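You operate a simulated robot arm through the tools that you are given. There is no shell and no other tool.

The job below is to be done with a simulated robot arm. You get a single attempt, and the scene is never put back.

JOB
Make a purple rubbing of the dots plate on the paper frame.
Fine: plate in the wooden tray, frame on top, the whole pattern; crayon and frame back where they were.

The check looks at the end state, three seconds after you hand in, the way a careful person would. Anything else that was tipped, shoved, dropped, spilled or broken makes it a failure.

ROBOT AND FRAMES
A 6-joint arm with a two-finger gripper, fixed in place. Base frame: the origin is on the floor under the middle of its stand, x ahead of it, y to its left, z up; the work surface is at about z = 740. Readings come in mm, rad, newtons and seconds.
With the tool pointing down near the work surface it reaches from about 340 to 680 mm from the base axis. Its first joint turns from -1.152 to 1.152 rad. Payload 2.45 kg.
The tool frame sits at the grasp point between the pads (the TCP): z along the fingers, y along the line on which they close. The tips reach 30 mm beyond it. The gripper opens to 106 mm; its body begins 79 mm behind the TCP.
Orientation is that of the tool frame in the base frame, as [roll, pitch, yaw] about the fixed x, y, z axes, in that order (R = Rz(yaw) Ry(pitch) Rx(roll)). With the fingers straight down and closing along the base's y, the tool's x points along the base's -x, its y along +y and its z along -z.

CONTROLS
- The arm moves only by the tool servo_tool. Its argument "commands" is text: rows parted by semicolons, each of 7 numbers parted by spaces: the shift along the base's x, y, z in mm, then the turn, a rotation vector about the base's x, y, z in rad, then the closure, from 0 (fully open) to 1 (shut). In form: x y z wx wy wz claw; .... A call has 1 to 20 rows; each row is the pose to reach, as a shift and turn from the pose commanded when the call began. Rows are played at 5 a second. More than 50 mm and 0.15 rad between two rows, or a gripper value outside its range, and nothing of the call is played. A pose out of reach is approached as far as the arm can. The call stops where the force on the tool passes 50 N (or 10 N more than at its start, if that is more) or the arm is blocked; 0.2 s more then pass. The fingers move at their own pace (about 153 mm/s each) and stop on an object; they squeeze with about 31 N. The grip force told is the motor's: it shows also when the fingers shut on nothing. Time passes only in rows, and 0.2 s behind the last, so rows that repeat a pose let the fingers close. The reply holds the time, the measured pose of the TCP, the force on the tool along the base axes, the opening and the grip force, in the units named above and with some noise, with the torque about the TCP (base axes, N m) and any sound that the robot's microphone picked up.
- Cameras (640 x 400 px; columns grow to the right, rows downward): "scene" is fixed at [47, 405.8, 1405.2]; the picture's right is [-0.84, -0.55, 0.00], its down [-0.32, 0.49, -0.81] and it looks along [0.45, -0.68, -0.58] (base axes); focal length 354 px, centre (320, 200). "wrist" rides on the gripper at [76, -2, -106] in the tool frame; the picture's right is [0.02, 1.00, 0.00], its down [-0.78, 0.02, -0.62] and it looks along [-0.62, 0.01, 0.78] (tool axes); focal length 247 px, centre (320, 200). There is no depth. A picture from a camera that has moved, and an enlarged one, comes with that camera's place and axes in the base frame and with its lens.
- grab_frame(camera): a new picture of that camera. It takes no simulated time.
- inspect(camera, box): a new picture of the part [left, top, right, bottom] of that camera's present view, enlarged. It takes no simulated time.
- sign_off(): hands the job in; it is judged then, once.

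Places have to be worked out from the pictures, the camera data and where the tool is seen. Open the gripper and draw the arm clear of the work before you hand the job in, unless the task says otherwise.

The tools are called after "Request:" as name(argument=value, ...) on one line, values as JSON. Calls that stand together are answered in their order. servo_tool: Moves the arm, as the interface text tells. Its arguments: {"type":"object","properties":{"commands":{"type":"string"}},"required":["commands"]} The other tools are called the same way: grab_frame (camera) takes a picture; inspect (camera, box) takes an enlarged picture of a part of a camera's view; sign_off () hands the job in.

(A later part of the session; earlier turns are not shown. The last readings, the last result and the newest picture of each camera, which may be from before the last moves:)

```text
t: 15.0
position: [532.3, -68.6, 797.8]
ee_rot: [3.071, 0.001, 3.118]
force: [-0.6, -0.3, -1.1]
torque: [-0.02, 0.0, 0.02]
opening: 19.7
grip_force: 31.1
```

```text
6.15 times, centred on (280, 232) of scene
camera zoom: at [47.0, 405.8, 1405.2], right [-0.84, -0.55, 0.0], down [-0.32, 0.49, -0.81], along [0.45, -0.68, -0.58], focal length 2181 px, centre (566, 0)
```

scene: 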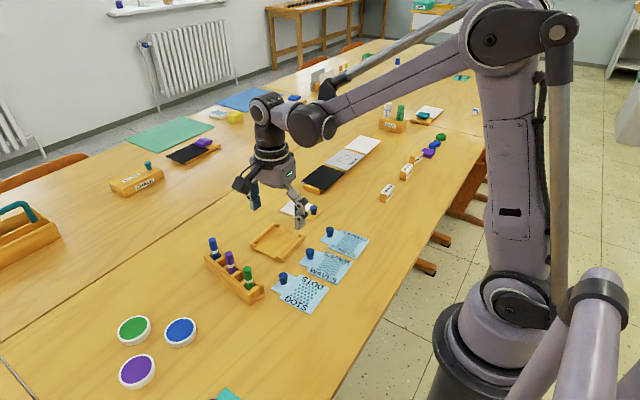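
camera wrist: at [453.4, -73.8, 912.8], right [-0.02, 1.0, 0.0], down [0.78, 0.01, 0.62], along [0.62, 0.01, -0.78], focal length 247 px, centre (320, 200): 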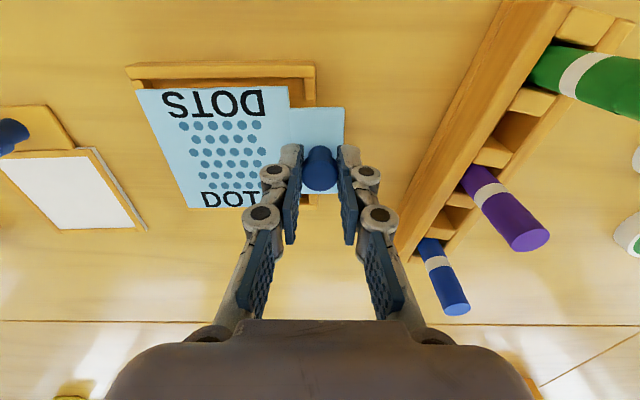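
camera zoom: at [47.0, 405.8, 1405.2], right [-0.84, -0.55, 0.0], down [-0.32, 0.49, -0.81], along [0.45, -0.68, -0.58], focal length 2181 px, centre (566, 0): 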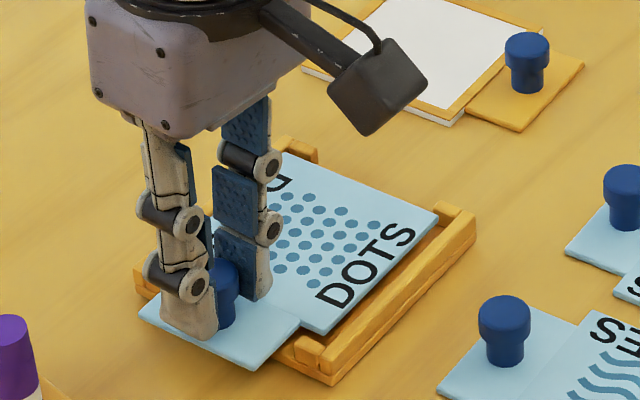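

The plate is about lip height now. I zoom in on the −y corners to confirm they are inside the lips.

Request:
inspect(camera="wrist", box=[110, 70, 200, 130])

Request:
inspect(camera="wrist", box=[170, 180, 230, 225])

Request:
inspect(camera="wrist", box=[280, 60, 360, 115])

Request:
inspect(camera="scene", box=[270, 215, 305, 250])

```text
6.67 times, centred on (155, 100) of wrist
camera zoom: at [455.4, -77.3, 904.1], right [0.0, 1.0, 0.07], down [0.78, -0.05, 0.62], along [0.62, 0.06, -0.78], focal length 1646 px, centre (1420, 867)
```

zoom: 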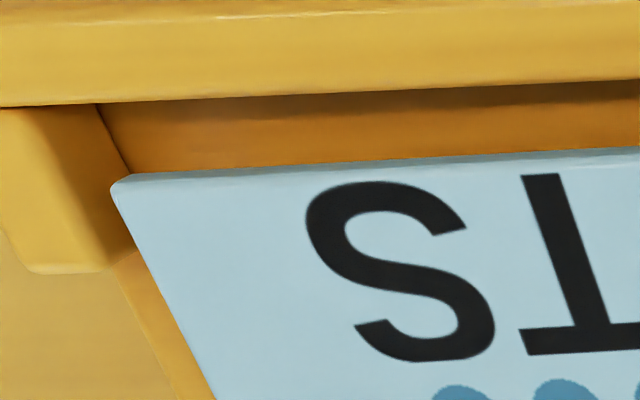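

```text
8.89 times, centred on (200, 202) of wrist
camera zoom: at [455.4, -77.3, 904.1], right [0.0, 1.0, 0.07], down [0.78, -0.05, 0.62], along [0.62, 0.06, -0.78], focal length 2195 px, centre (1387, 178)
```

zoom: 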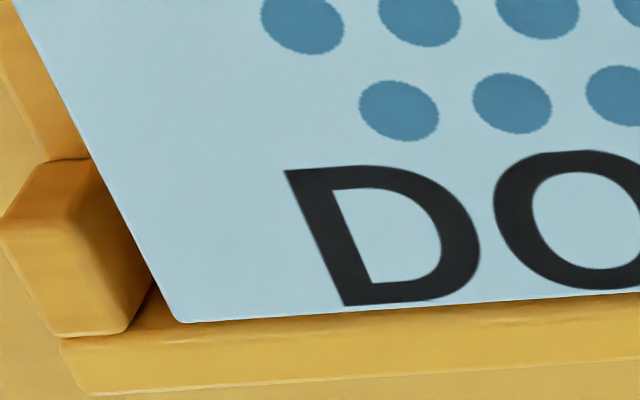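

```text
7.27 times, centred on (320, 88) of wrist
camera zoom: at [455.4, -77.3, 904.1], right [0.0, 1.0, 0.07], down [0.78, -0.05, 0.62], along [0.62, 0.06, -0.78], focal length 1796 px, centre (320, 1018)
```

zoom: 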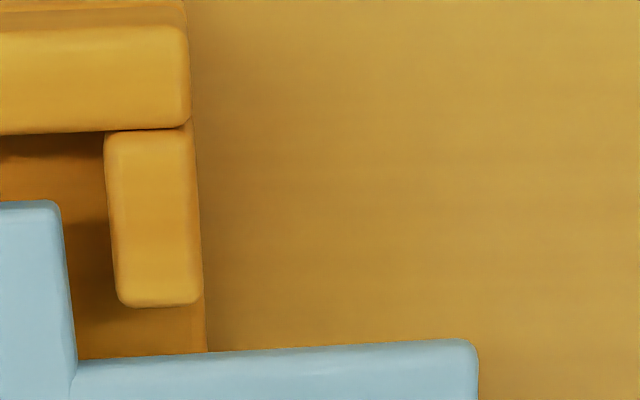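

```text
11.43 times, centred on (288, 232) of scene
camera zoom: at [47.0, 405.8, 1405.2], right [-0.84, -0.55, 0.0], down [-0.32, 0.49, -0.81], along [0.45, -0.68, -0.58], focal length 4051 px, centre (691, -171)
```

zoom: 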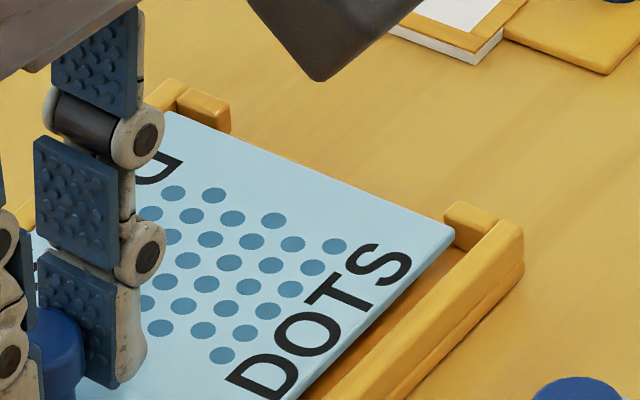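

Edges are inside all lips, with ~6 mm free at −x but only ~1.6 mm at +x, so I shift −1.5 mm in x and continue down.

Request:
servo_tool(commands="-1.5 0 0 0 0 0 1; -1.5 0 -2 0 0 0 1; -1.5 0 -4 0 0 0 1; -1.5 0 -4 0 0 0 1")

Request:
inspect(camera="wrist", box=[120, 50, 360, 220])

Request:
inspect(camera="scene", box=[240, 200, 320, 265])

```text
t: 16.0
position: [531.0, -68.7, 793.5]
ee_rot: [3.068, 0.0, 3.119]
force: [0.3, 0.2, -0.2]
torque: [0.03, 0.02, -0.01]
opening: 19.9
grip_force: 30.8
```

```text
2.35 times, centred on (240, 135) of wrist
camera zoom: at [453.8, -78.1, 900.0], right [0.0, 1.0, 0.07], down [0.78, -0.05, 0.62], along [0.62, 0.06, -0.78], focal length 581 px, centre (508, 353)
```

zoom: 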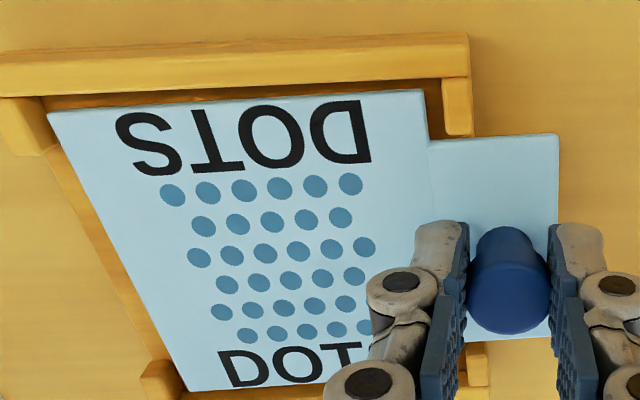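

```text
6.15 times, centred on (280, 232) of scene
camera zoom: at [47.0, 405.8, 1405.2], right [-0.84, -0.55, 0.0], down [-0.32, 0.49, -0.81], along [0.45, -0.68, -0.58], focal length 2181 px, centre (566, 0)
```

zoom: 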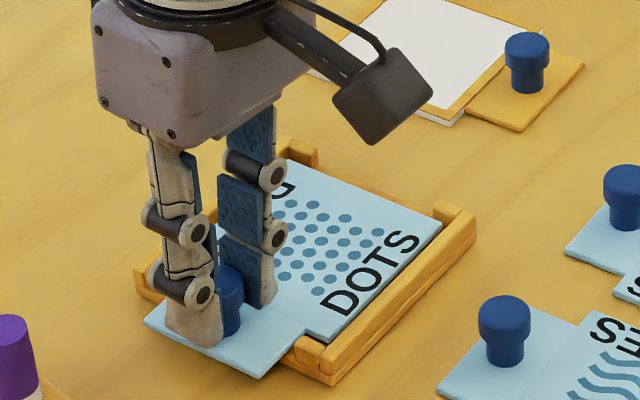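

No contact yet, clearances look even. I keep lowering in small steps.

Request:
servo_tool(commands="0 0 -1.5 0 0 0 1; 0 0 -3 0 0 0 1; 0 0 -3 0 0 0 1")

Request:
inspect(camera="wrist", box=[120, 50, 360, 220])

Request:
inspect(camera="scene", box=[240, 200, 320, 265])

```text
t: 16.8
position: [530.6, -69.2, 791.0]
ee_rot: [3.07, -0.001, 3.12]
force: [-0.3, 0.6, -0.7]
torque: [0.03, -0.03, 0.0]
opening: 20.0
grip_force: 30.7
```

```text
2.35 times, centred on (240, 135) of wrist
camera zoom: at [453.9, -77.7, 897.3], right [0.0, 1.0, 0.07], down [0.78, -0.05, 0.62], along [0.62, 0.06, -0.78], focal length 581 px, centre (508, 353)
```

zoom: 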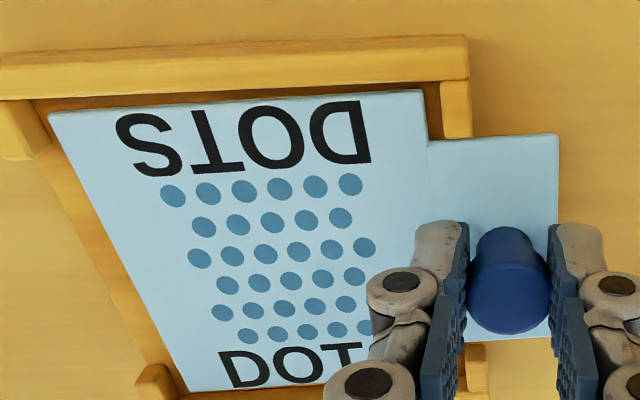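

```text
6.15 times, centred on (280, 232) of scene
camera zoom: at [47.0, 405.8, 1405.2], right [-0.84, -0.55, 0.0], down [-0.32, 0.49, -0.81], along [0.45, -0.68, -0.58], focal length 2181 px, centre (566, 0)
```

zoom: 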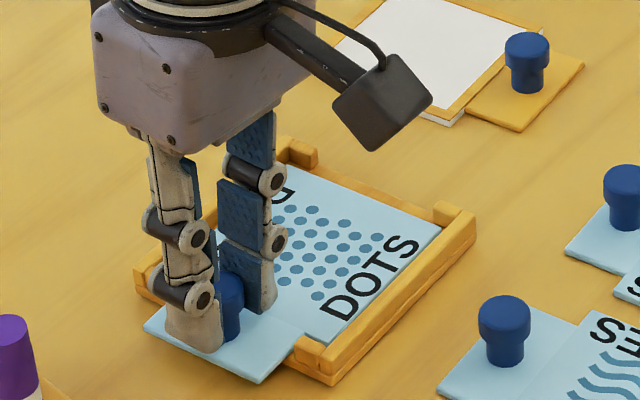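

Still no clear force; I continue with 1.5 mm more.

Request:
servo_tool(commands="0 0 -1 0 0 0 1; 0 0 -2 0 0 0 1; 0 0 -2 0 0 0 1")

Request:
inspect(camera="wrist", box=[120, 50, 360, 220])

Request:
inspect(camera="scene", box=[250, 215, 310, 265])

```text
t: 17.6
position: [531.3, -69.2, 788.2]
ee_rot: [3.067, 0.0, 3.118]
force: [0.3, 0.1, 3.6]
torque: [-0.02, -0.09, -0.03]
opening: 19.8
grip_force: 31.3
```

```text
2.35 times, centred on (240, 135) of wrist
camera zoom: at [453.8, -77.5, 895.0], right [0.0, 1.0, 0.07], down [0.78, -0.05, 0.62], along [0.62, 0.06, -0.78], focal length 581 px, centre (508, 353)
```

zoom: 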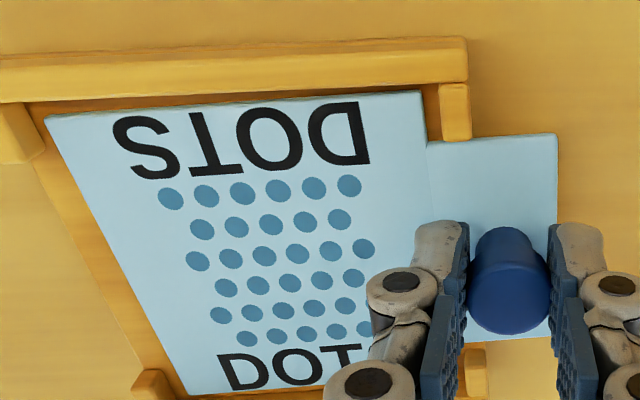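

```text
8.00 times, centred on (280, 240) of scene
camera zoom: at [46.9, 405.9, 1405.2], right [-0.84, -0.55, 0.0], down [-0.32, 0.49, -0.81], along [0.45, -0.68, -0.58], focal length 2836 px, centre (640, -120)
```

zoom: 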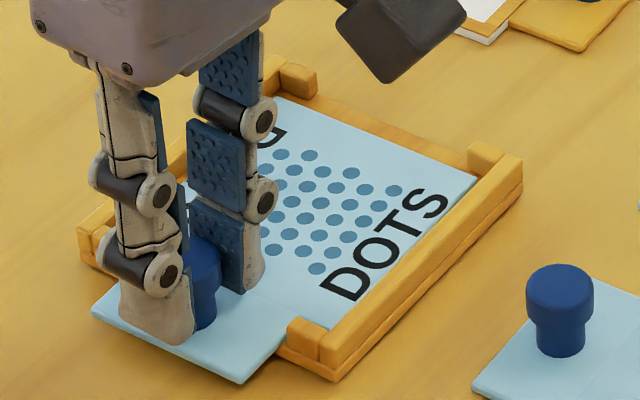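

Contact at ~3.6 N: the plate lies on the tray floor between all lips. I open the fingers modestly and then rise straight up.

Request:
servo_tool(commands="0 0 0.5 0 0 0 0.9; 0 0 0.5 0 0 0 0.7; 0 0 0.5 0 0 0 0.6; 0 0 0.5 0 0 0 0.6; 0 0 10 0 0 0 0.6; 0 0 40 0 0 0 0.6; 0 0 80 0 0 0 0.6; 0 0 80 0 0 0 0.6")

Request:
grab_frame(camera="wrist")

Request:
inspect(camera="scene", box=[230, 190, 330, 270])

```text
t: 19.4
position: [531.2, -70.8, 867.6]
ee_rot: [3.07, -0.002, 3.119]
force: [-0.5, 0.0, 0.2]
torque: [0.01, 0.0, -0.02]
opening: 42.5
grip_force: 0.1
```

```text
taken
camera wrist: at [453.6, -77.2, 974.4], right [0.0, 1.0, 0.07], down [0.78, -0.05, 0.62], along [0.62, 0.06, -0.78], focal length 247 px, centre (320, 200)
```

wrist: 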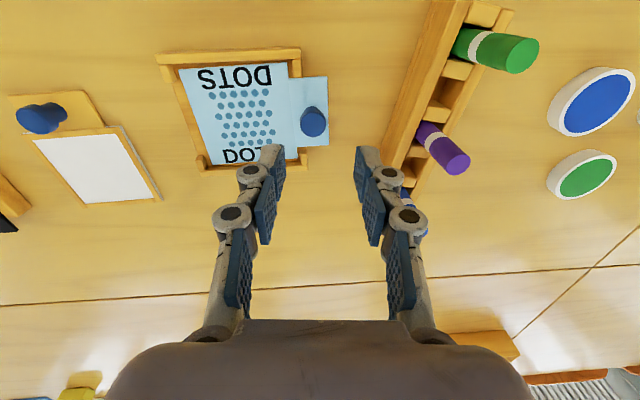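

```text
5.00 times, centred on (280, 230) of scene
camera zoom: at [47.0, 405.8, 1405.2], right [-0.84, -0.55, 0.0], down [-0.32, 0.49, -0.81], along [0.45, -0.68, -0.58], focal length 1772 px, centre (520, 50)
```

zoom: 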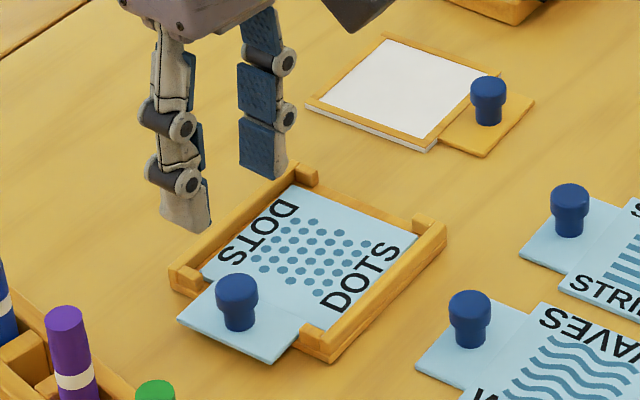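

The plate lies flat in the tray with its tab through the +y opening. Next I level the tool again and move up.

Request:
servo_tool(commands="0 0 20 -0.0358 0 0 0.4; 0 0 40 -0.0716 0 0 0.4; 0 0 40 -0.0716 0 0 0.4")

```text
t: 20.2
position: [531.1, -68.8, 909.4]
ee_rot: [3.141, 0.001, 3.12]
force: [0.0, 0.4, 0.0]
torque: [-0.02, -0.04, 0.0]
opening: 63.4
grip_force: 0.2
```

Now I turn -90° and travel above the paper frame's knob near (523,-279).

Request:
servo_tool(commands="-0.7 -19.1 0 0 0 -0.1408 0.4; -1.5 -38.2 0 0 0 -0.2816 0.4; -2.2 -57.3 0 0 0 -0.4225 0.4; -2.9 -76.4 0 0 0 -0.5633 0.4; -3.6 -95.5 0 0 0 -0.7041 0.4; -4.4 -114.5 0 0 0 -0.8449 0.4; -5.1 -133.6 0 0 0 -0.9857 0.4; -5.8 -152.7 0 0 0 -1.1265 0.4; -6.5 -171.8 0 0 0 -1.2674 0.4; -7.3 -190.9 0 0 0 -1.4082 0.4; -8 -210 0 0 0 -1.549 0.4; -8 -210 0 0 0 -1.549 0.4")

Request:
grab_frame(camera="wrist")

Request:
grab_frame(camera="scene")

```text
t: 22.8
position: [523.9, -279.8, 908.6]
ee_rot: [3.141, 0.001, 1.567]
force: [0.0, 0.4, -1.7]
torque: [-0.01, 0.0, 0.03]
opening: 63.7
grip_force: 0.1
```

```text
taken
camera wrist: at [521.1, -204.0, 1015.0], right [1.0, 0.02, 0.0], down [0.01, -0.78, 0.62], along [0.01, -0.62, -0.78], focal length 247 px, centre (320, 200)
```

wrist: 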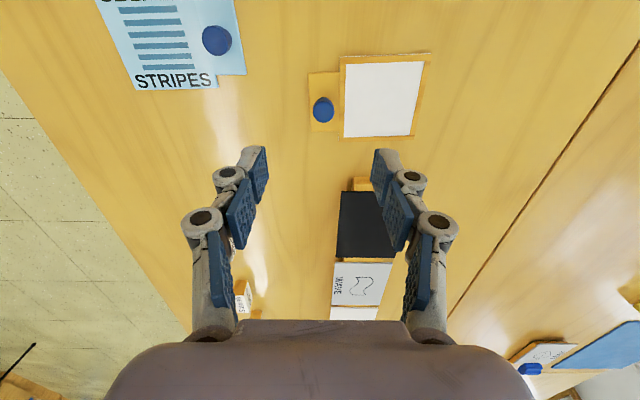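

```text
taken
```

scene: 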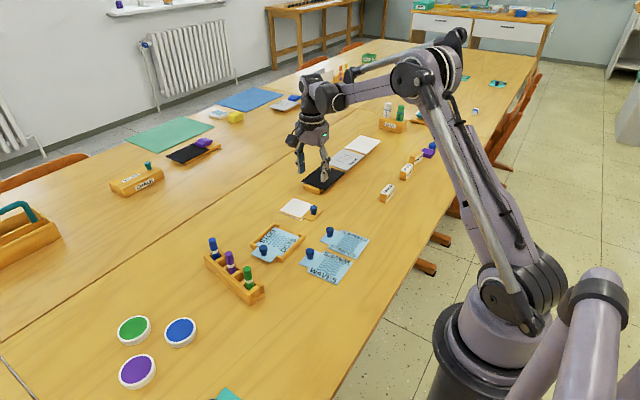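

I enlarge the frame to get the knob position and the frame's angle.

Request:
inspect(camera="wrist", box=[290, 40, 450, 150])

Request:
inspect(camera="wrist", box=[300, 65, 360, 145])

```text
3.64 times, centred on (370, 95) of wrist
camera zoom: at [521.1, -204.0, 1015.0], right [1.0, 0.02, 0.0], down [0.01, -0.78, 0.62], along [0.01, -0.62, -0.78], focal length 898 px, centre (138, 582)
```

zoom: 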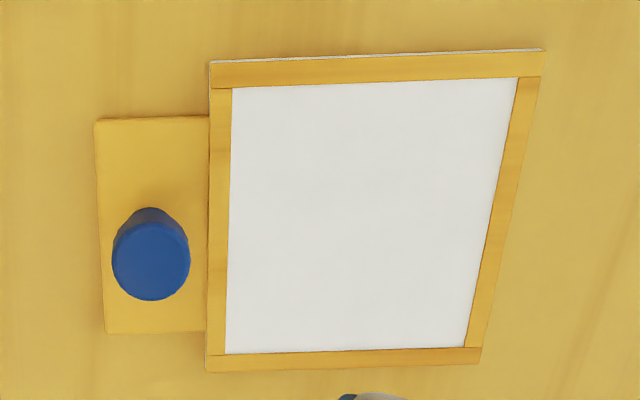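

```text
5.00 times, centred on (330, 105) of wrist
camera zoom: at [521.1, -204.0, 1015.0], right [1.0, 0.02, 0.0], down [0.01, -0.78, 0.62], along [0.01, -0.62, -0.78], focal length 1235 px, centre (270, 675)
```

zoom: 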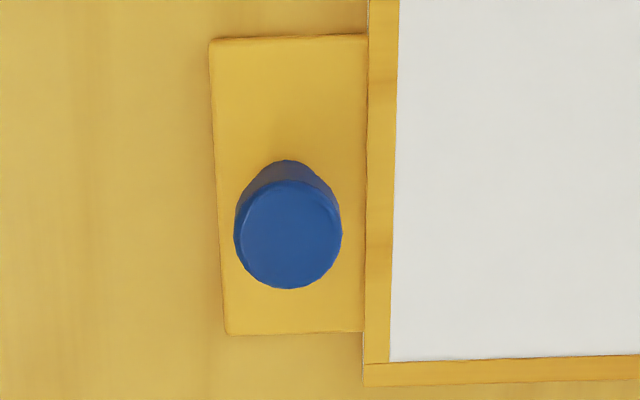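

Knob top is at ≈(525,-287), frame yaw ≈2.8°, frame centre ≈(585.5,-285). I shift over the knob and lower to z≈835 for a check.

Request:
servo_tool(commands="1 -3.5 -30 0 0 0 0.4; 2.1 -7 -60 0 0 0 0.4; 2.1 -7 -75 0 0 0 0.4; 2.1 -7 -75 0 0 0 0.4")

Request:
inspect(camera="wrist", box=[270, 70, 370, 170])

Request:
grab_frame(camera="wrist")

```text
t: 23.8
position: [525.2, -286.9, 831.0]
ee_rot: [3.14, 0.002, 1.565]
force: [0.1, -0.1, -0.2]
torque: [0.01, 0.03, -0.02]
opening: 63.7
grip_force: 0.0
```

```text
4.00 times, centred on (320, 120) of wrist
camera zoom: at [522.5, -210.9, 939.3], right [1.0, 0.02, 0.0], down [0.02, -0.78, 0.62], along [0.01, -0.62, -0.78], focal length 988 px, centre (320, 520)
```

zoom: 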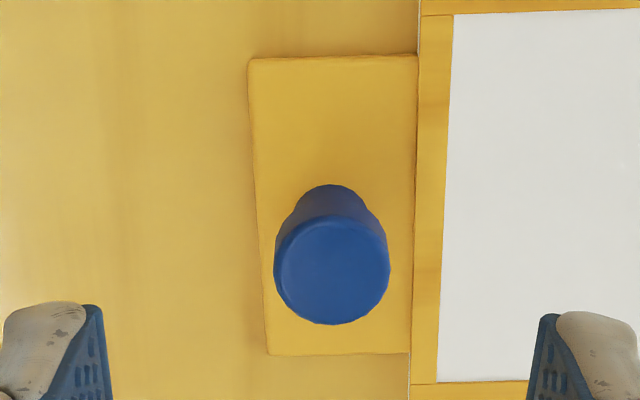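

```text
taken
camera wrist: at [522.5, -210.9, 939.3], right [1.0, 0.02, 0.0], down [0.02, -0.78, 0.62], along [0.01, -0.62, -0.78], focal length 247 px, centre (320, 200)
```

wrist: 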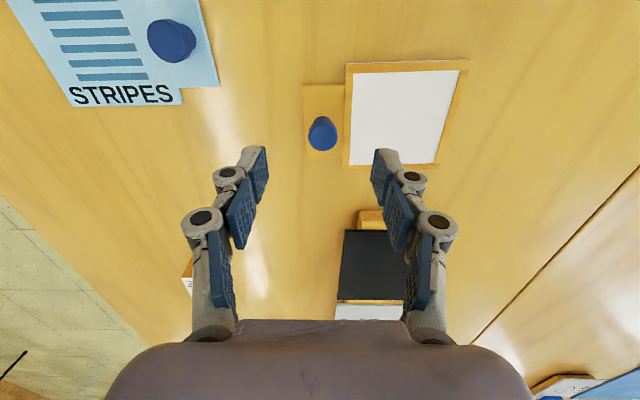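

The knob needs +1.8 mm in x and +0.5 mm in y. I correct, narrow the fingers a little, and descend to z≈783.

Request:
servo_tool(commands="1.8 0.5 -15 0 0 0 0.5; 1.8 0.5 -35 0 0 0 0.5; 1.8 0.5 -49.5 0 0 0 0.5; 1.8 0.5 -49.5 0 0 0 0.5")

Request:
inspect(camera="wrist", box=[260, 90, 380, 210])

Request:
inspect(camera="scene", box=[260, 150, 360, 240])

```text
t: 24.8
position: [526.7, -286.6, 782.8]
ee_rot: [3.14, 0.001, 1.567]
force: [-0.3, 0.2, 0.5]
torque: [0.0, -0.02, 0.01]
opening: 53.0
grip_force: 0.0
```

```text
3.33 times, centred on (320, 150) of wrist
camera zoom: at [524.3, -210.6, 889.8], right [1.0, 0.02, 0.0], down [0.02, -0.78, 0.62], along [0.01, -0.62, -0.78], focal length 823 px, centre (320, 367)
```

zoom: 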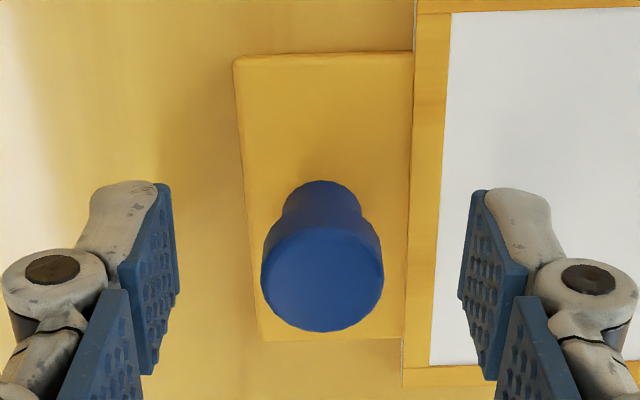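

```text
4.44 times, centred on (310, 195) of scene
camera zoom: at [47.0, 405.9, 1405.2], right [-0.84, -0.55, 0.0], down [-0.32, 0.49, -0.81], along [0.45, -0.68, -0.58], focal length 1575 px, centre (364, 222)
```

zoom: 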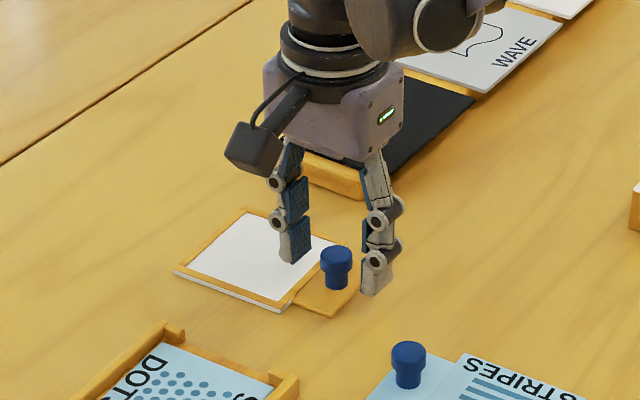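

The knob is centred between the pads. I close the gripper on it.

Request:
servo_tool(commands="0 0 0 0 0 0 0.8; 0 0 0 0 0 0 1; 0 0 0 0 0 0 1; 0 0 0 0 0 0 1")

Request:
inspect(camera="wrist", box=[220, 70, 460, 220])

```text
t: 25.8
position: [526.3, -285.1, 783.6]
ee_rot: [3.14, 0.002, 1.568]
force: [0.7, -0.7, 0.0]
torque: [-0.02, 0.03, 0.04]
opening: 20.0
grip_force: 31.0
```

```text
2.67 times, centred on (340, 145) of wrist
camera zoom: at [524.3, -210.6, 890.1], right [1.0, 0.02, 0.0], down [0.02, -0.78, 0.62], along [0.01, -0.62, -0.78], focal length 659 px, centre (267, 347)
```

zoom: 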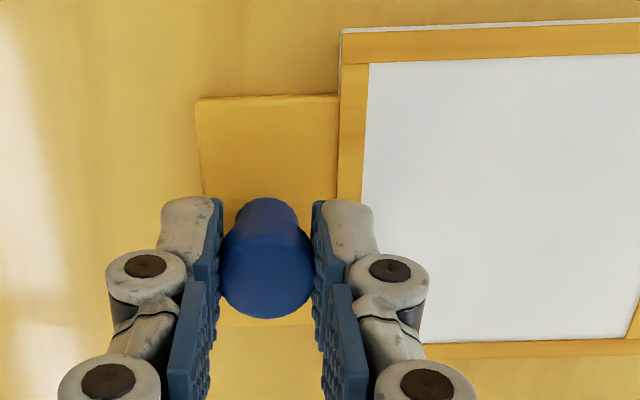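

Gripped firmly (20.0 mm). I lift the frame and check it hangs level.

Request:
servo_tool(commands="0 0 10 0 0 0 1; 0 0 30 0 0 0 1; 0 0 60 0 0 0 1; 0 0 90 0 0 0 1; 0 0 90 0 0 0 1")

Request:
grab_frame(camera="wrist")

Request:
inspect(camera="scene", box=[250, 130, 370, 250])

```text
t: 27.0
position: [526.8, -286.9, 873.9]
ee_rot: [3.14, 0.001, 1.571]
force: [-0.3, -0.5, -0.5]
torque: [-0.02, -0.02, 0.0]
opening: 19.8
grip_force: 31.1
```

```text
taken
camera wrist: at [524.8, -209.9, 980.9], right [1.0, 0.02, 0.0], down [0.02, -0.78, 0.62], along [0.01, -0.62, -0.78], focal length 247 px, centre (320, 200)
```

wrist: 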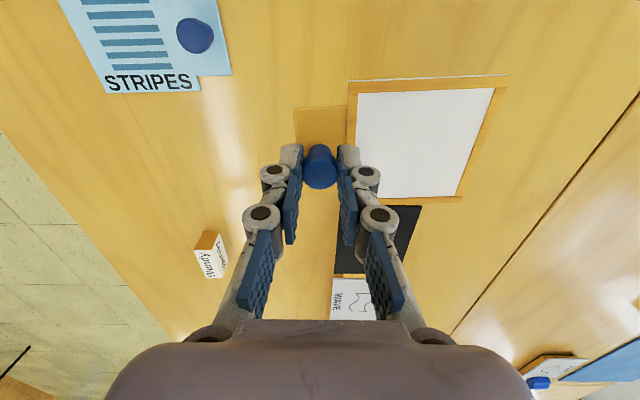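

```text
3.33 times, centred on (310, 190) of scene
camera zoom: at [47.0, 405.8, 1405.2], right [-0.84, -0.55, 0.0], down [-0.32, 0.49, -0.81], along [0.45, -0.68, -0.58], focal length 1182 px, centre (353, 233)
```

zoom: 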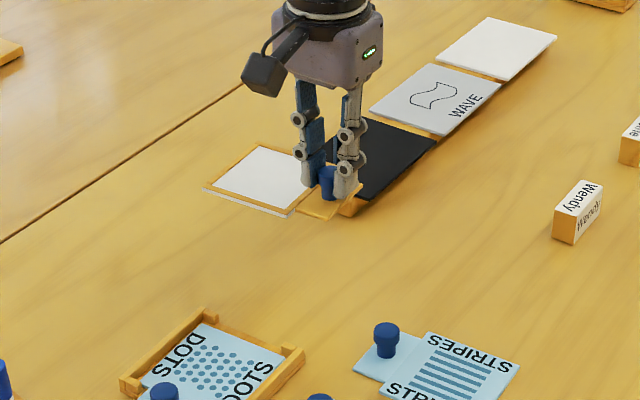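

The frame is level in the grip. I rotate +88.6° and carry it over the tray with its knob toward −y (target TCP ≈(536.5,-189)).

Request:
servo_tool(commands="0.9 8.9 0 0 0 0.1405 1; 1.8 17.8 0 0 0 0.2811 1; 2.7 26.7 0 0 0 0.4216 1; 3.6 35.6 0 0 0 0.5622 1; 4.5 44.5 0 0 0 0.7027 1; 5.5 53.3 0 0 0 0.8433 1; 6.4 62.2 0 0 0 0.9838 1; 7.3 71.1 0 0 0 1.1244 1; 8.2 80 0 0 0 1.2649 1; 9.1 88.9 0 0 0 1.4055 1; 10 97.8 0 0 0 1.546 1; 10 97.8 0 0 0 1.546 1; 10 97.8 -30 0 0 1.546 1; 10 97.8 -30 0 0 1.546 1")

Request:
grab_frame(camera="wrist")

Request:
inspect(camera="scene", box=[220, 170, 340, 270])

```text
t: 30.0
position: [538.4, -187.8, 844.5]
ee_rot: [-3.14, 0.001, 3.115]
force: [0.0, 0.4, 0.1]
torque: [-0.02, 0.0, 0.04]
opening: 20.0
grip_force: 31.1
```

```text
taken
camera wrist: at [460.6, -189.3, 950.2], right [0.0, 1.0, 0.0], down [0.78, 0.0, 0.62], along [0.62, 0.0, -0.78], focal length 247 px, centre (320, 200)
```

wrist: 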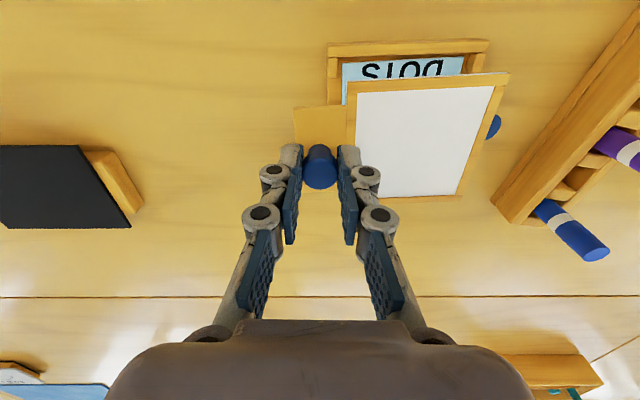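

```text
4.00 times, centred on (280, 220) of scene
camera zoom: at [47.0, 405.8, 1405.2], right [-0.84, -0.55, 0.0], down [-0.32, 0.49, -0.81], along [0.45, -0.68, -0.58], focal length 1418 px, centre (480, 120)
```

zoom: 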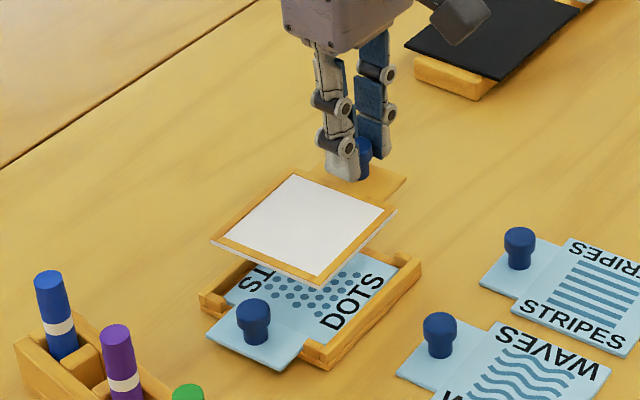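

I zoom to measure the frame's position against the tray.

Request:
inspect(camera="wrist", box=[280, 20, 530, 210])

Request:
inspect(camera="wrist", box=[320, 30, 420, 110])

Request:
inspect(camera="wrist", box=[430, 30, 530, 110])

```text
2.11 times, centred on (405, 115) of wrist
camera zoom: at [460.6, -189.3, 950.2], right [0.0, 1.0, 0.0], down [0.78, 0.0, 0.62], along [0.62, 0.0, -0.78], focal length 520 px, centre (141, 379)
```

zoom: 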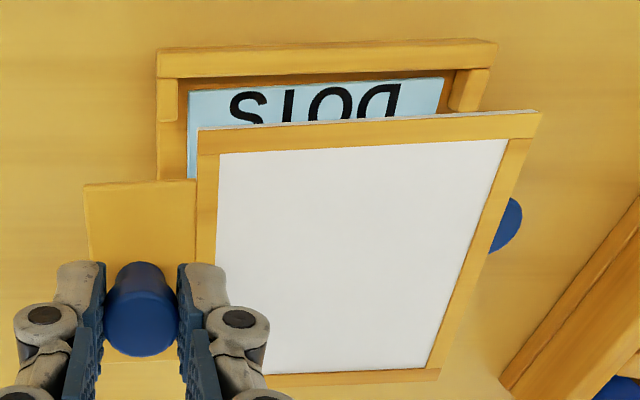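

```text
5.00 times, centred on (370, 70) of wrist
camera zoom: at [460.6, -189.3, 950.2], right [0.0, 1.0, 0.0], down [0.78, 0.0, 0.62], along [0.62, 0.0, -0.78], focal length 1235 px, centre (70, 850)
```

zoom: 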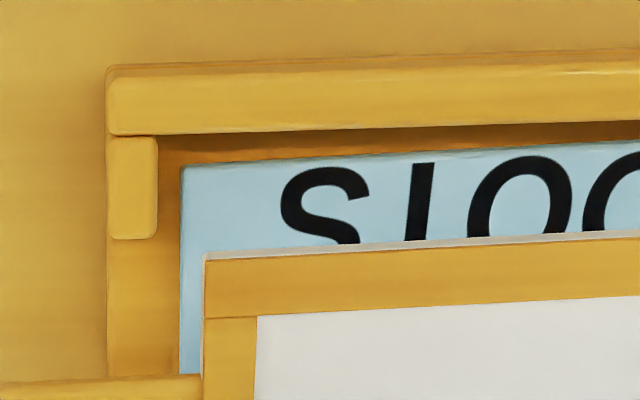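

```text
5.00 times, centred on (480, 70) of wrist
camera zoom: at [460.6, -189.3, 950.2], right [0.0, 1.0, 0.0], down [0.78, 0.0, 0.62], along [0.62, 0.0, -0.78], focal length 1235 px, centre (-480, 850)
```

zoom: 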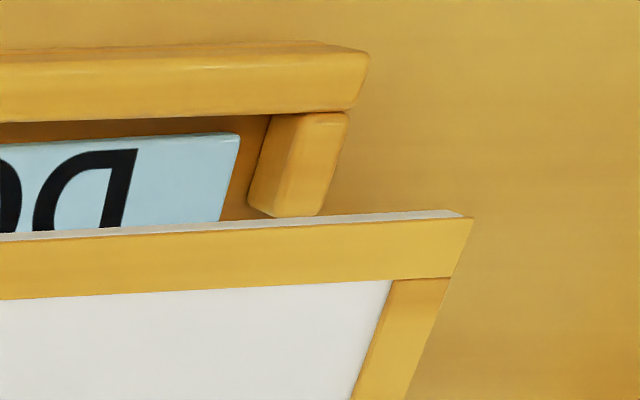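

Frame centre is within 0.5 mm of the tray centre, but yaw differs by ≈1.5°. I correct yaw (−0.026 rad with −2 mm x to keep the centre) and lower to just above the rails.

Request:
servo_tool(commands="-1 0 -10 0 0 -0.013 1; -2 0 -22 0 0 -0.026 1; -2 0 -34 0 0 -0.026 1; -2 0 -38 0 0 -0.026 1; -2 0 -38 0 0 -0.026 1")

Request:
inspect(camera="wrist", box=[280, 40, 540, 215])

Request:
inspect(camera="wrist", box=[270, 60, 370, 130])

Request:
inspect(camera="wrist", box=[460, 50, 560, 120])

Request:
inspect(camera="scene", box=[235, 190, 325, 265])

```text
t: 31.2
position: [535.5, -187.6, 805.3]
ee_rot: [-3.14, 0.002, 3.089]
force: [-0.2, 0.5, -0.9]
torque: [0.0, -0.02, -0.01]
opening: 19.8
grip_force: 31.8
```

```text
2.29 times, centred on (410, 128) of wrist
camera zoom: at [458.7, -186.8, 912.1], right [0.03, 1.0, 0.0], down [0.78, -0.02, 0.62], along [0.62, -0.02, -0.78], focal length 564 px, centre (114, 366)
```

zoom: 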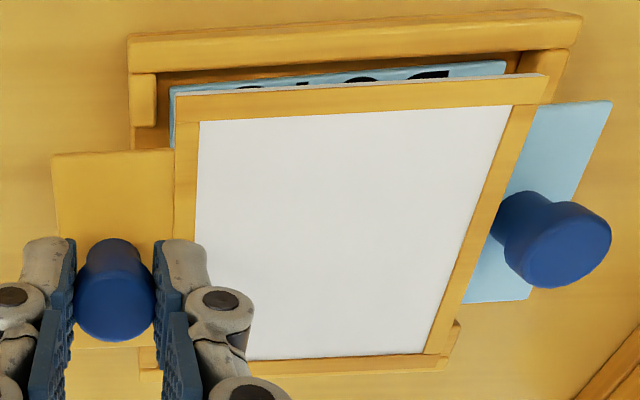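

```text
5.71 times, centred on (320, 95) of wrist
camera zoom: at [458.7, -186.8, 912.1], right [0.03, 1.0, 0.0], down [0.78, -0.02, 0.62], along [0.62, -0.02, -0.78], focal length 1411 px, centre (320, 800)
```

zoom: 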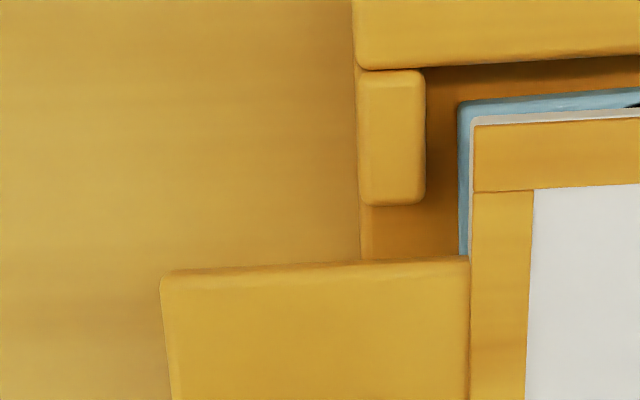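

```text
5.71 times, centred on (510, 85) of wrist
camera zoom: at [458.7, -186.8, 912.1], right [0.03, 1.0, 0.0], down [0.78, -0.02, 0.62], along [0.62, -0.02, -0.78], focal length 1411 px, centre (-766, 857)
```

zoom: 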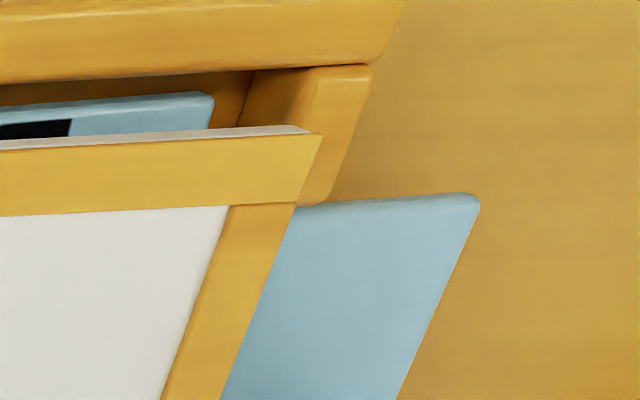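

```text
5.33 times, centred on (280, 228) of scene
camera zoom: at [47.0, 405.8, 1405.2], right [-0.84, -0.55, 0.0], down [-0.32, 0.49, -0.81], along [0.45, -0.68, -0.58], focal length 1890 px, centre (533, 53)
```

zoom: 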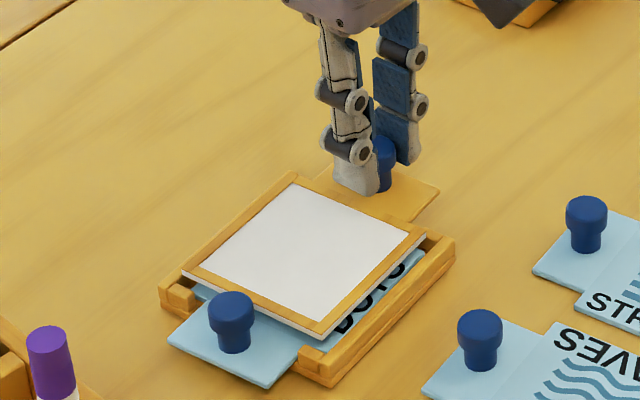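

Frame and tray are now parallel (≈1° vs 1.1°) with good margins. I nudge +0.7 mm in x and lower onto the plate in small steps.

Request:
servo_tool(commands="0.7 0 -2 0 0 0 1; 0.7 0 -4 0 0 0 1; 0.7 0 -6 0 0 0 1; 0.7 0 -6 0 0 0 1")

Request:
inspect(camera="wrist", box=[280, 40, 540, 215])

Request:
inspect(camera="scene", box=[235, 190, 325, 265])

```text
t: 32.2
position: [536.0, -189.7, 799.8]
ee_rot: [3.14, 0.0, 3.09]
force: [0.5, 0.6, 0.2]
torque: [-0.03, -0.03, -0.01]
opening: 20.0
grip_force: 30.7
```

```text
2.29 times, centred on (410, 128) of wrist
camera zoom: at [458.8, -187.3, 906.3], right [0.03, 1.0, 0.0], down [0.78, -0.02, 0.62], along [0.62, -0.02, -0.78], focal length 564 px, centre (114, 366)
```

zoom: 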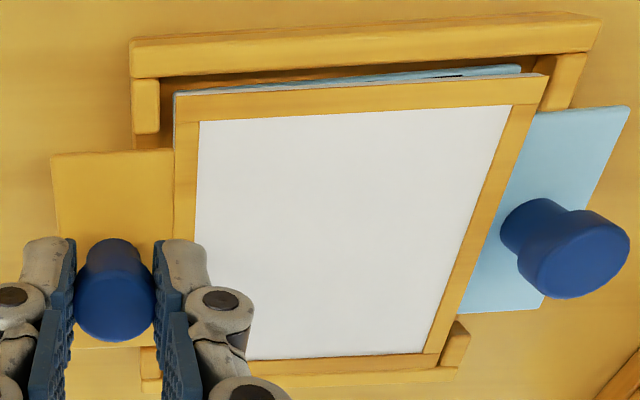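

```text
5.33 times, centred on (280, 228) of scene
camera zoom: at [47.0, 405.8, 1405.2], right [-0.84, -0.55, 0.0], down [-0.32, 0.49, -0.81], along [0.45, -0.68, -0.58], focal length 1890 px, centre (533, 53)
```

zoom: 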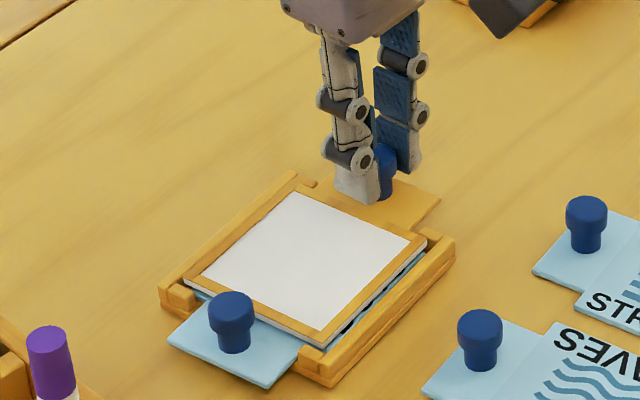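

The frame is inside the rails, no contact yet. I lower further in 1 mm steps.

Request:
servo_tool(commands="0 0 -1 0 0 0 1; 0 0 -2 0 0 0 1; 0 0 -3 0 0 0 1; 0 0 -3 0 0 0 1")

Request:
inspect(camera="wrist", box=[280, 40, 540, 215])

Request:
inspect(camera="scene", box=[235, 190, 325, 265])

```text
t: 33.2
position: [536.8, -188.5, 795.6]
ee_rot: [-3.141, 0.002, 3.089]
force: [0.2, 0.3, -0.6]
torque: [0.01, -0.01, 0.02]
opening: 19.8
grip_force: 31.1
```

```text
2.29 times, centred on (410, 128) of wrist
camera zoom: at [458.8, -187.1, 903.4], right [0.03, 1.0, 0.0], down [0.78, -0.02, 0.62], along [0.62, -0.02, -0.78], focal length 564 px, centre (114, 366)
```

zoom: 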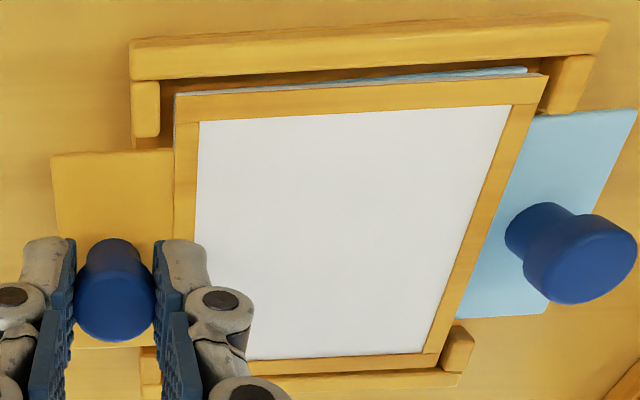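

```text
5.33 times, centred on (280, 228) of scene
camera zoom: at [47.0, 405.8, 1405.2], right [-0.84, -0.55, 0.0], down [-0.32, 0.49, -0.81], along [0.45, -0.68, -0.58], focal length 1890 px, centre (533, 53)
```

zoom: 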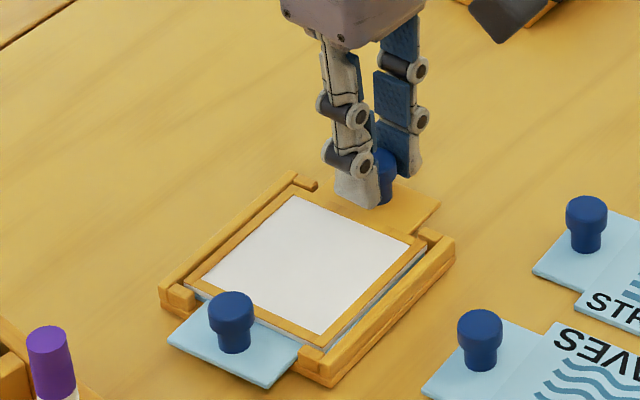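

Still slightly above the plate; I continue 1 mm at a time and watch for contact force.

Request:
servo_tool(commands="0 0 -1 0 0 0 1; 0 0 -2 0 0 0 1; 0 0 -2 0 0 0 1")

Request:
inspect(camera="wrist", box=[280, 40, 540, 215])

Request:
inspect(camera="scene", box=[255, 225, 315, 265])

```text
t: 34.0
position: [535.9, -188.2, 794.8]
ee_rot: [3.14, 0.001, 3.091]
force: [0.8, -0.2, 2.3]
torque: [0.05, 0.0, 0.02]
opening: 19.8
grip_force: 31.1
```

```text
2.29 times, centred on (410, 128) of wrist
camera zoom: at [458.8, -187.3, 901.7], right [0.03, 1.0, 0.0], down [0.78, -0.02, 0.62], along [0.62, -0.02, -0.78], focal length 564 px, centre (114, 366)
```

zoom: 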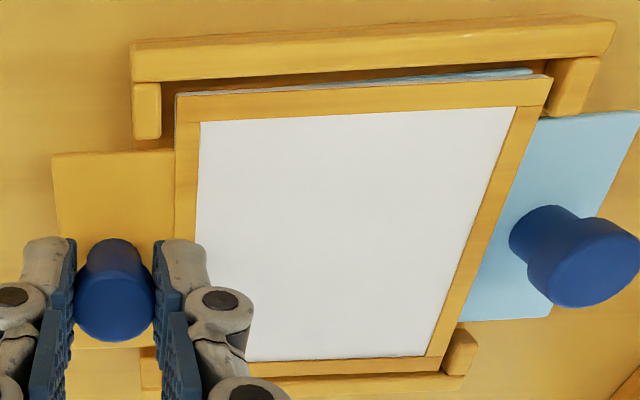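

```text
10.00 times, centred on (285, 245) of scene
camera zoom: at [47.0, 405.9, 1405.2], right [-0.84, -0.55, 0.0], down [-0.32, 0.49, -0.81], along [0.45, -0.68, -0.58], focal length 3544 px, centre (670, -250)
```

zoom: 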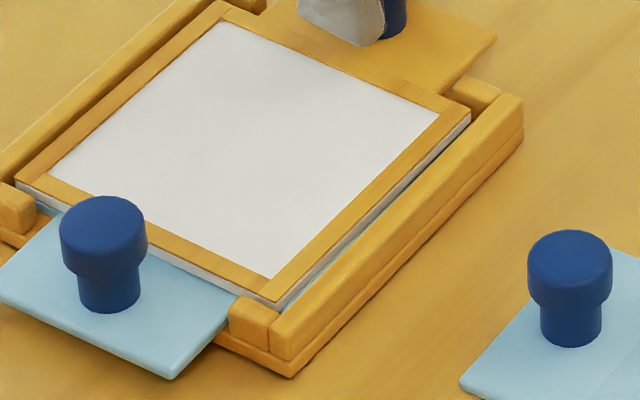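

Contact (2.3 N): the frame rests on the plate inside the tray. I release and rise.

Request:
servo_tool(commands="0 0 0.5 0 0 0 0.9; 0 0 0.5 0 0 0 0.7; 0 0 0.5 0 0 0 0.6; 0 0 0.5 0 0 0 0.6; 0 0 10 0 0 0 0.6; 0 0 40 0 0 0 0.6; 0 0 80 0 0 0 0.6; 0 0 110 0 0 0 0.6; 0 0 110 0 0 0 0.6")

Request:
grab_frame(camera="wrist")

Request:
inspect(camera="scene", box=[230, 190, 330, 270])

```text
t: 36.0
position: [535.3, -188.3, 906.4]
ee_rot: [-3.141, 0.0, 3.09]
force: [0.0, 0.6, -0.4]
torque: [-0.01, 0.01, 0.0]
opening: 42.2
grip_force: 0.0
```

```text
taken
camera wrist: at [458.6, -187.8, 1012.9], right [0.03, 1.0, 0.0], down [0.78, -0.02, 0.62], along [0.62, -0.02, -0.78], focal length 247 px, centre (320, 200)
```

wrist: 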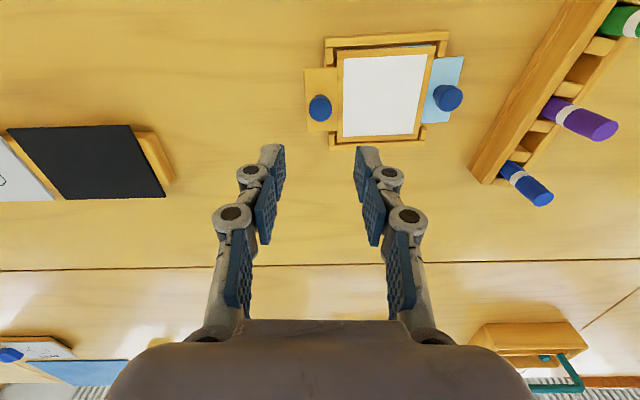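

```text
5.00 times, centred on (280, 230) of scene
camera zoom: at [47.0, 405.8, 1405.2], right [-0.84, -0.55, 0.0], down [-0.32, 0.49, -0.81], along [0.45, -0.68, -0.58], focal length 1772 px, centre (520, 50)
```

zoom: 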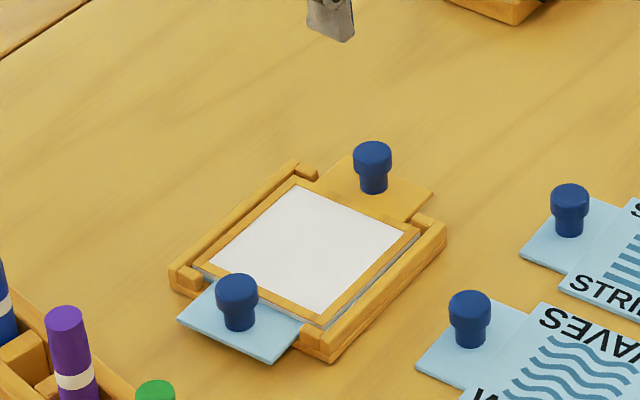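

The frame lies flat on the plate. Now I go above the purple crayon (≈(538,32)), staying high, to measure it.

Request:
servo_tool(commands="0 30 25 0 0 -0.03 0.4; 0.5 70 45 0 0 -0.06 0.4; 1 110 45 0 0 -0.1 0.4; 1.5 150 45 0 0 -0.1 0.4; 2 190 45 0 0 -0.1 0.4; 2.5 220 45 0 0 -0.1 0.4; 2.5 220 45 0 0 -0.1 0.4")

Request:
grab_frame(camera="wrist")

Request:
inspect(camera="wrist", box=[230, 30, 430, 180])

Request:
inspect(camera="scene", box=[195, 190, 295, 310])

```text
t: 37.6
position: [536.3, 32.4, 949.9]
ee_rot: [3.142, 0.002, 2.989]
force: [-0.7, -0.4, 0.5]
torque: [0.02, -0.02, 0.0]
opening: 63.7
grip_force: 0.1
```

```text
taken
camera wrist: at [460.4, 41.4, 1055.8], right [0.13, 0.99, 0.0], down [0.78, -0.1, 0.62], along [0.62, -0.08, -0.78], focal length 247 px, centre (320, 200)
```

wrist: 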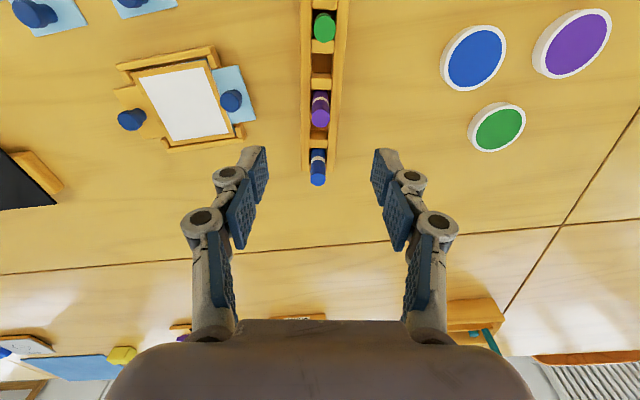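

```text
2.67 times, centred on (330, 105) of wrist
camera zoom: at [460.4, 41.4, 1055.8], right [0.13, 0.99, 0.0], down [0.78, -0.1, 0.62], along [0.62, -0.08, -0.78], focal length 659 px, centre (293, 453)
```

zoom: 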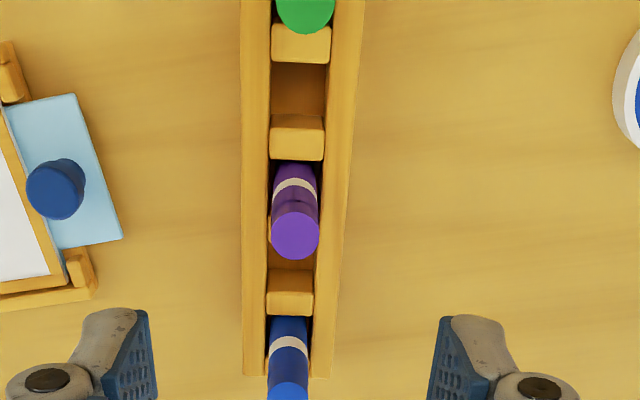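

```text
3.33 times, centred on (245, 250) of scene
camera zoom: at [47.0, 405.9, 1405.2], right [-0.84, -0.55, 0.0], down [-0.32, 0.49, -0.81], along [0.45, -0.68, -0.58], focal length 1182 px, centre (570, 33)
```

zoom: 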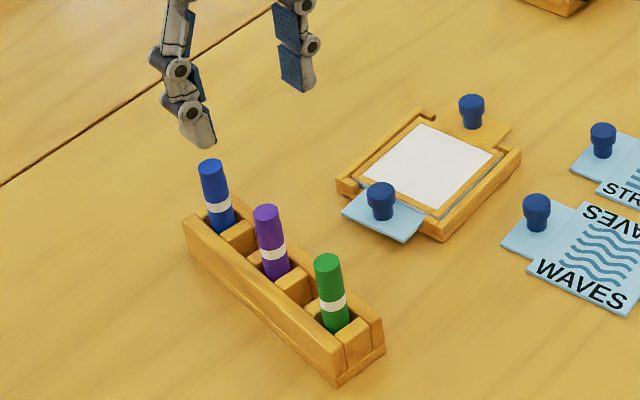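

Triangulating the views, the purple crayon's top is at ≈(542.5,30.5,830). I move over it and descend to z≈850 with the fingers across the rack.

Request:
servo_tool(commands="3.5 -0.5 -30 0 0 0 0.4; 6.7 -1 -65 0 0 0 0.4; 6.7 -1 -75 0 0 0 0.4; 6.7 -1 -75 0 0 0 0.4")

Request:
grab_frame(camera="wrist")

Request:
inspect(camera="wrist", box=[260, 90, 380, 200])

Request:
inspect(camera="scene", box=[180, 200, 290, 310])

```text
t: 38.6
position: [545.1, 30.5, 874.9]
ee_rot: [3.141, 0.002, 2.992]
force: [-0.5, -0.1, 0.5]
torque: [-0.03, 0.02, 0.01]
opening: 63.5
grip_force: 0.1
```

```text
taken
camera wrist: at [468.6, 39.0, 981.0], right [0.13, 0.99, 0.0], down [0.78, -0.1, 0.62], along [0.62, -0.08, -0.78], focal length 247 px, centre (320, 200)
```

wrist: 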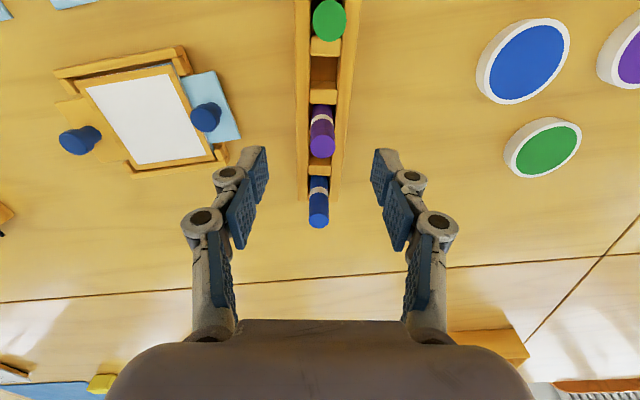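

```text
3.64 times, centred on (320, 145) of wrist
camera zoom: at [468.6, 39.0, 981.0], right [0.13, 0.99, 0.0], down [0.78, -0.1, 0.62], along [0.62, -0.08, -0.78], focal length 898 px, centre (320, 400)
```

zoom: 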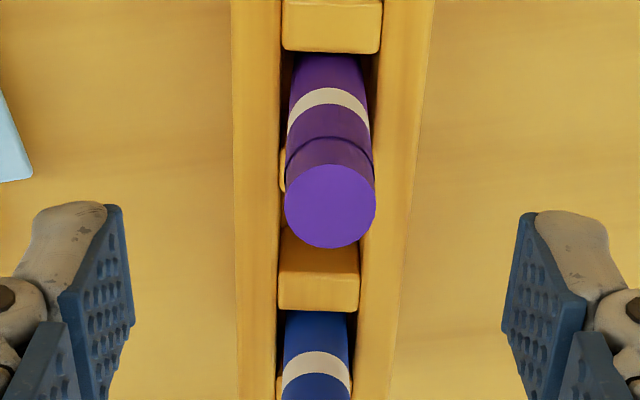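

```text
3.64 times, centred on (235, 255) of scene
camera zoom: at [47.0, 405.8, 1405.2], right [-0.84, -0.55, 0.0], down [-0.32, 0.49, -0.81], along [0.45, -0.68, -0.58], focal length 1289 px, centre (629, 0)
```

zoom: 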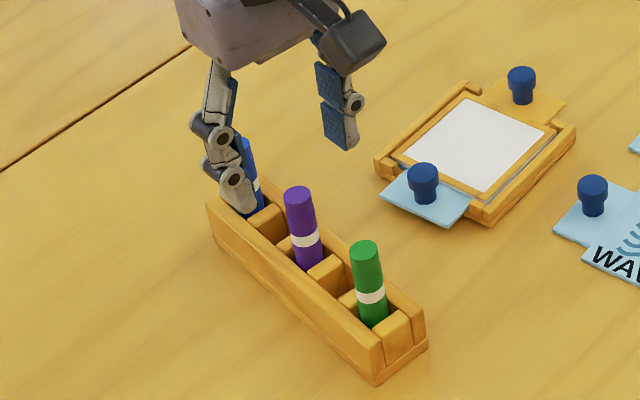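

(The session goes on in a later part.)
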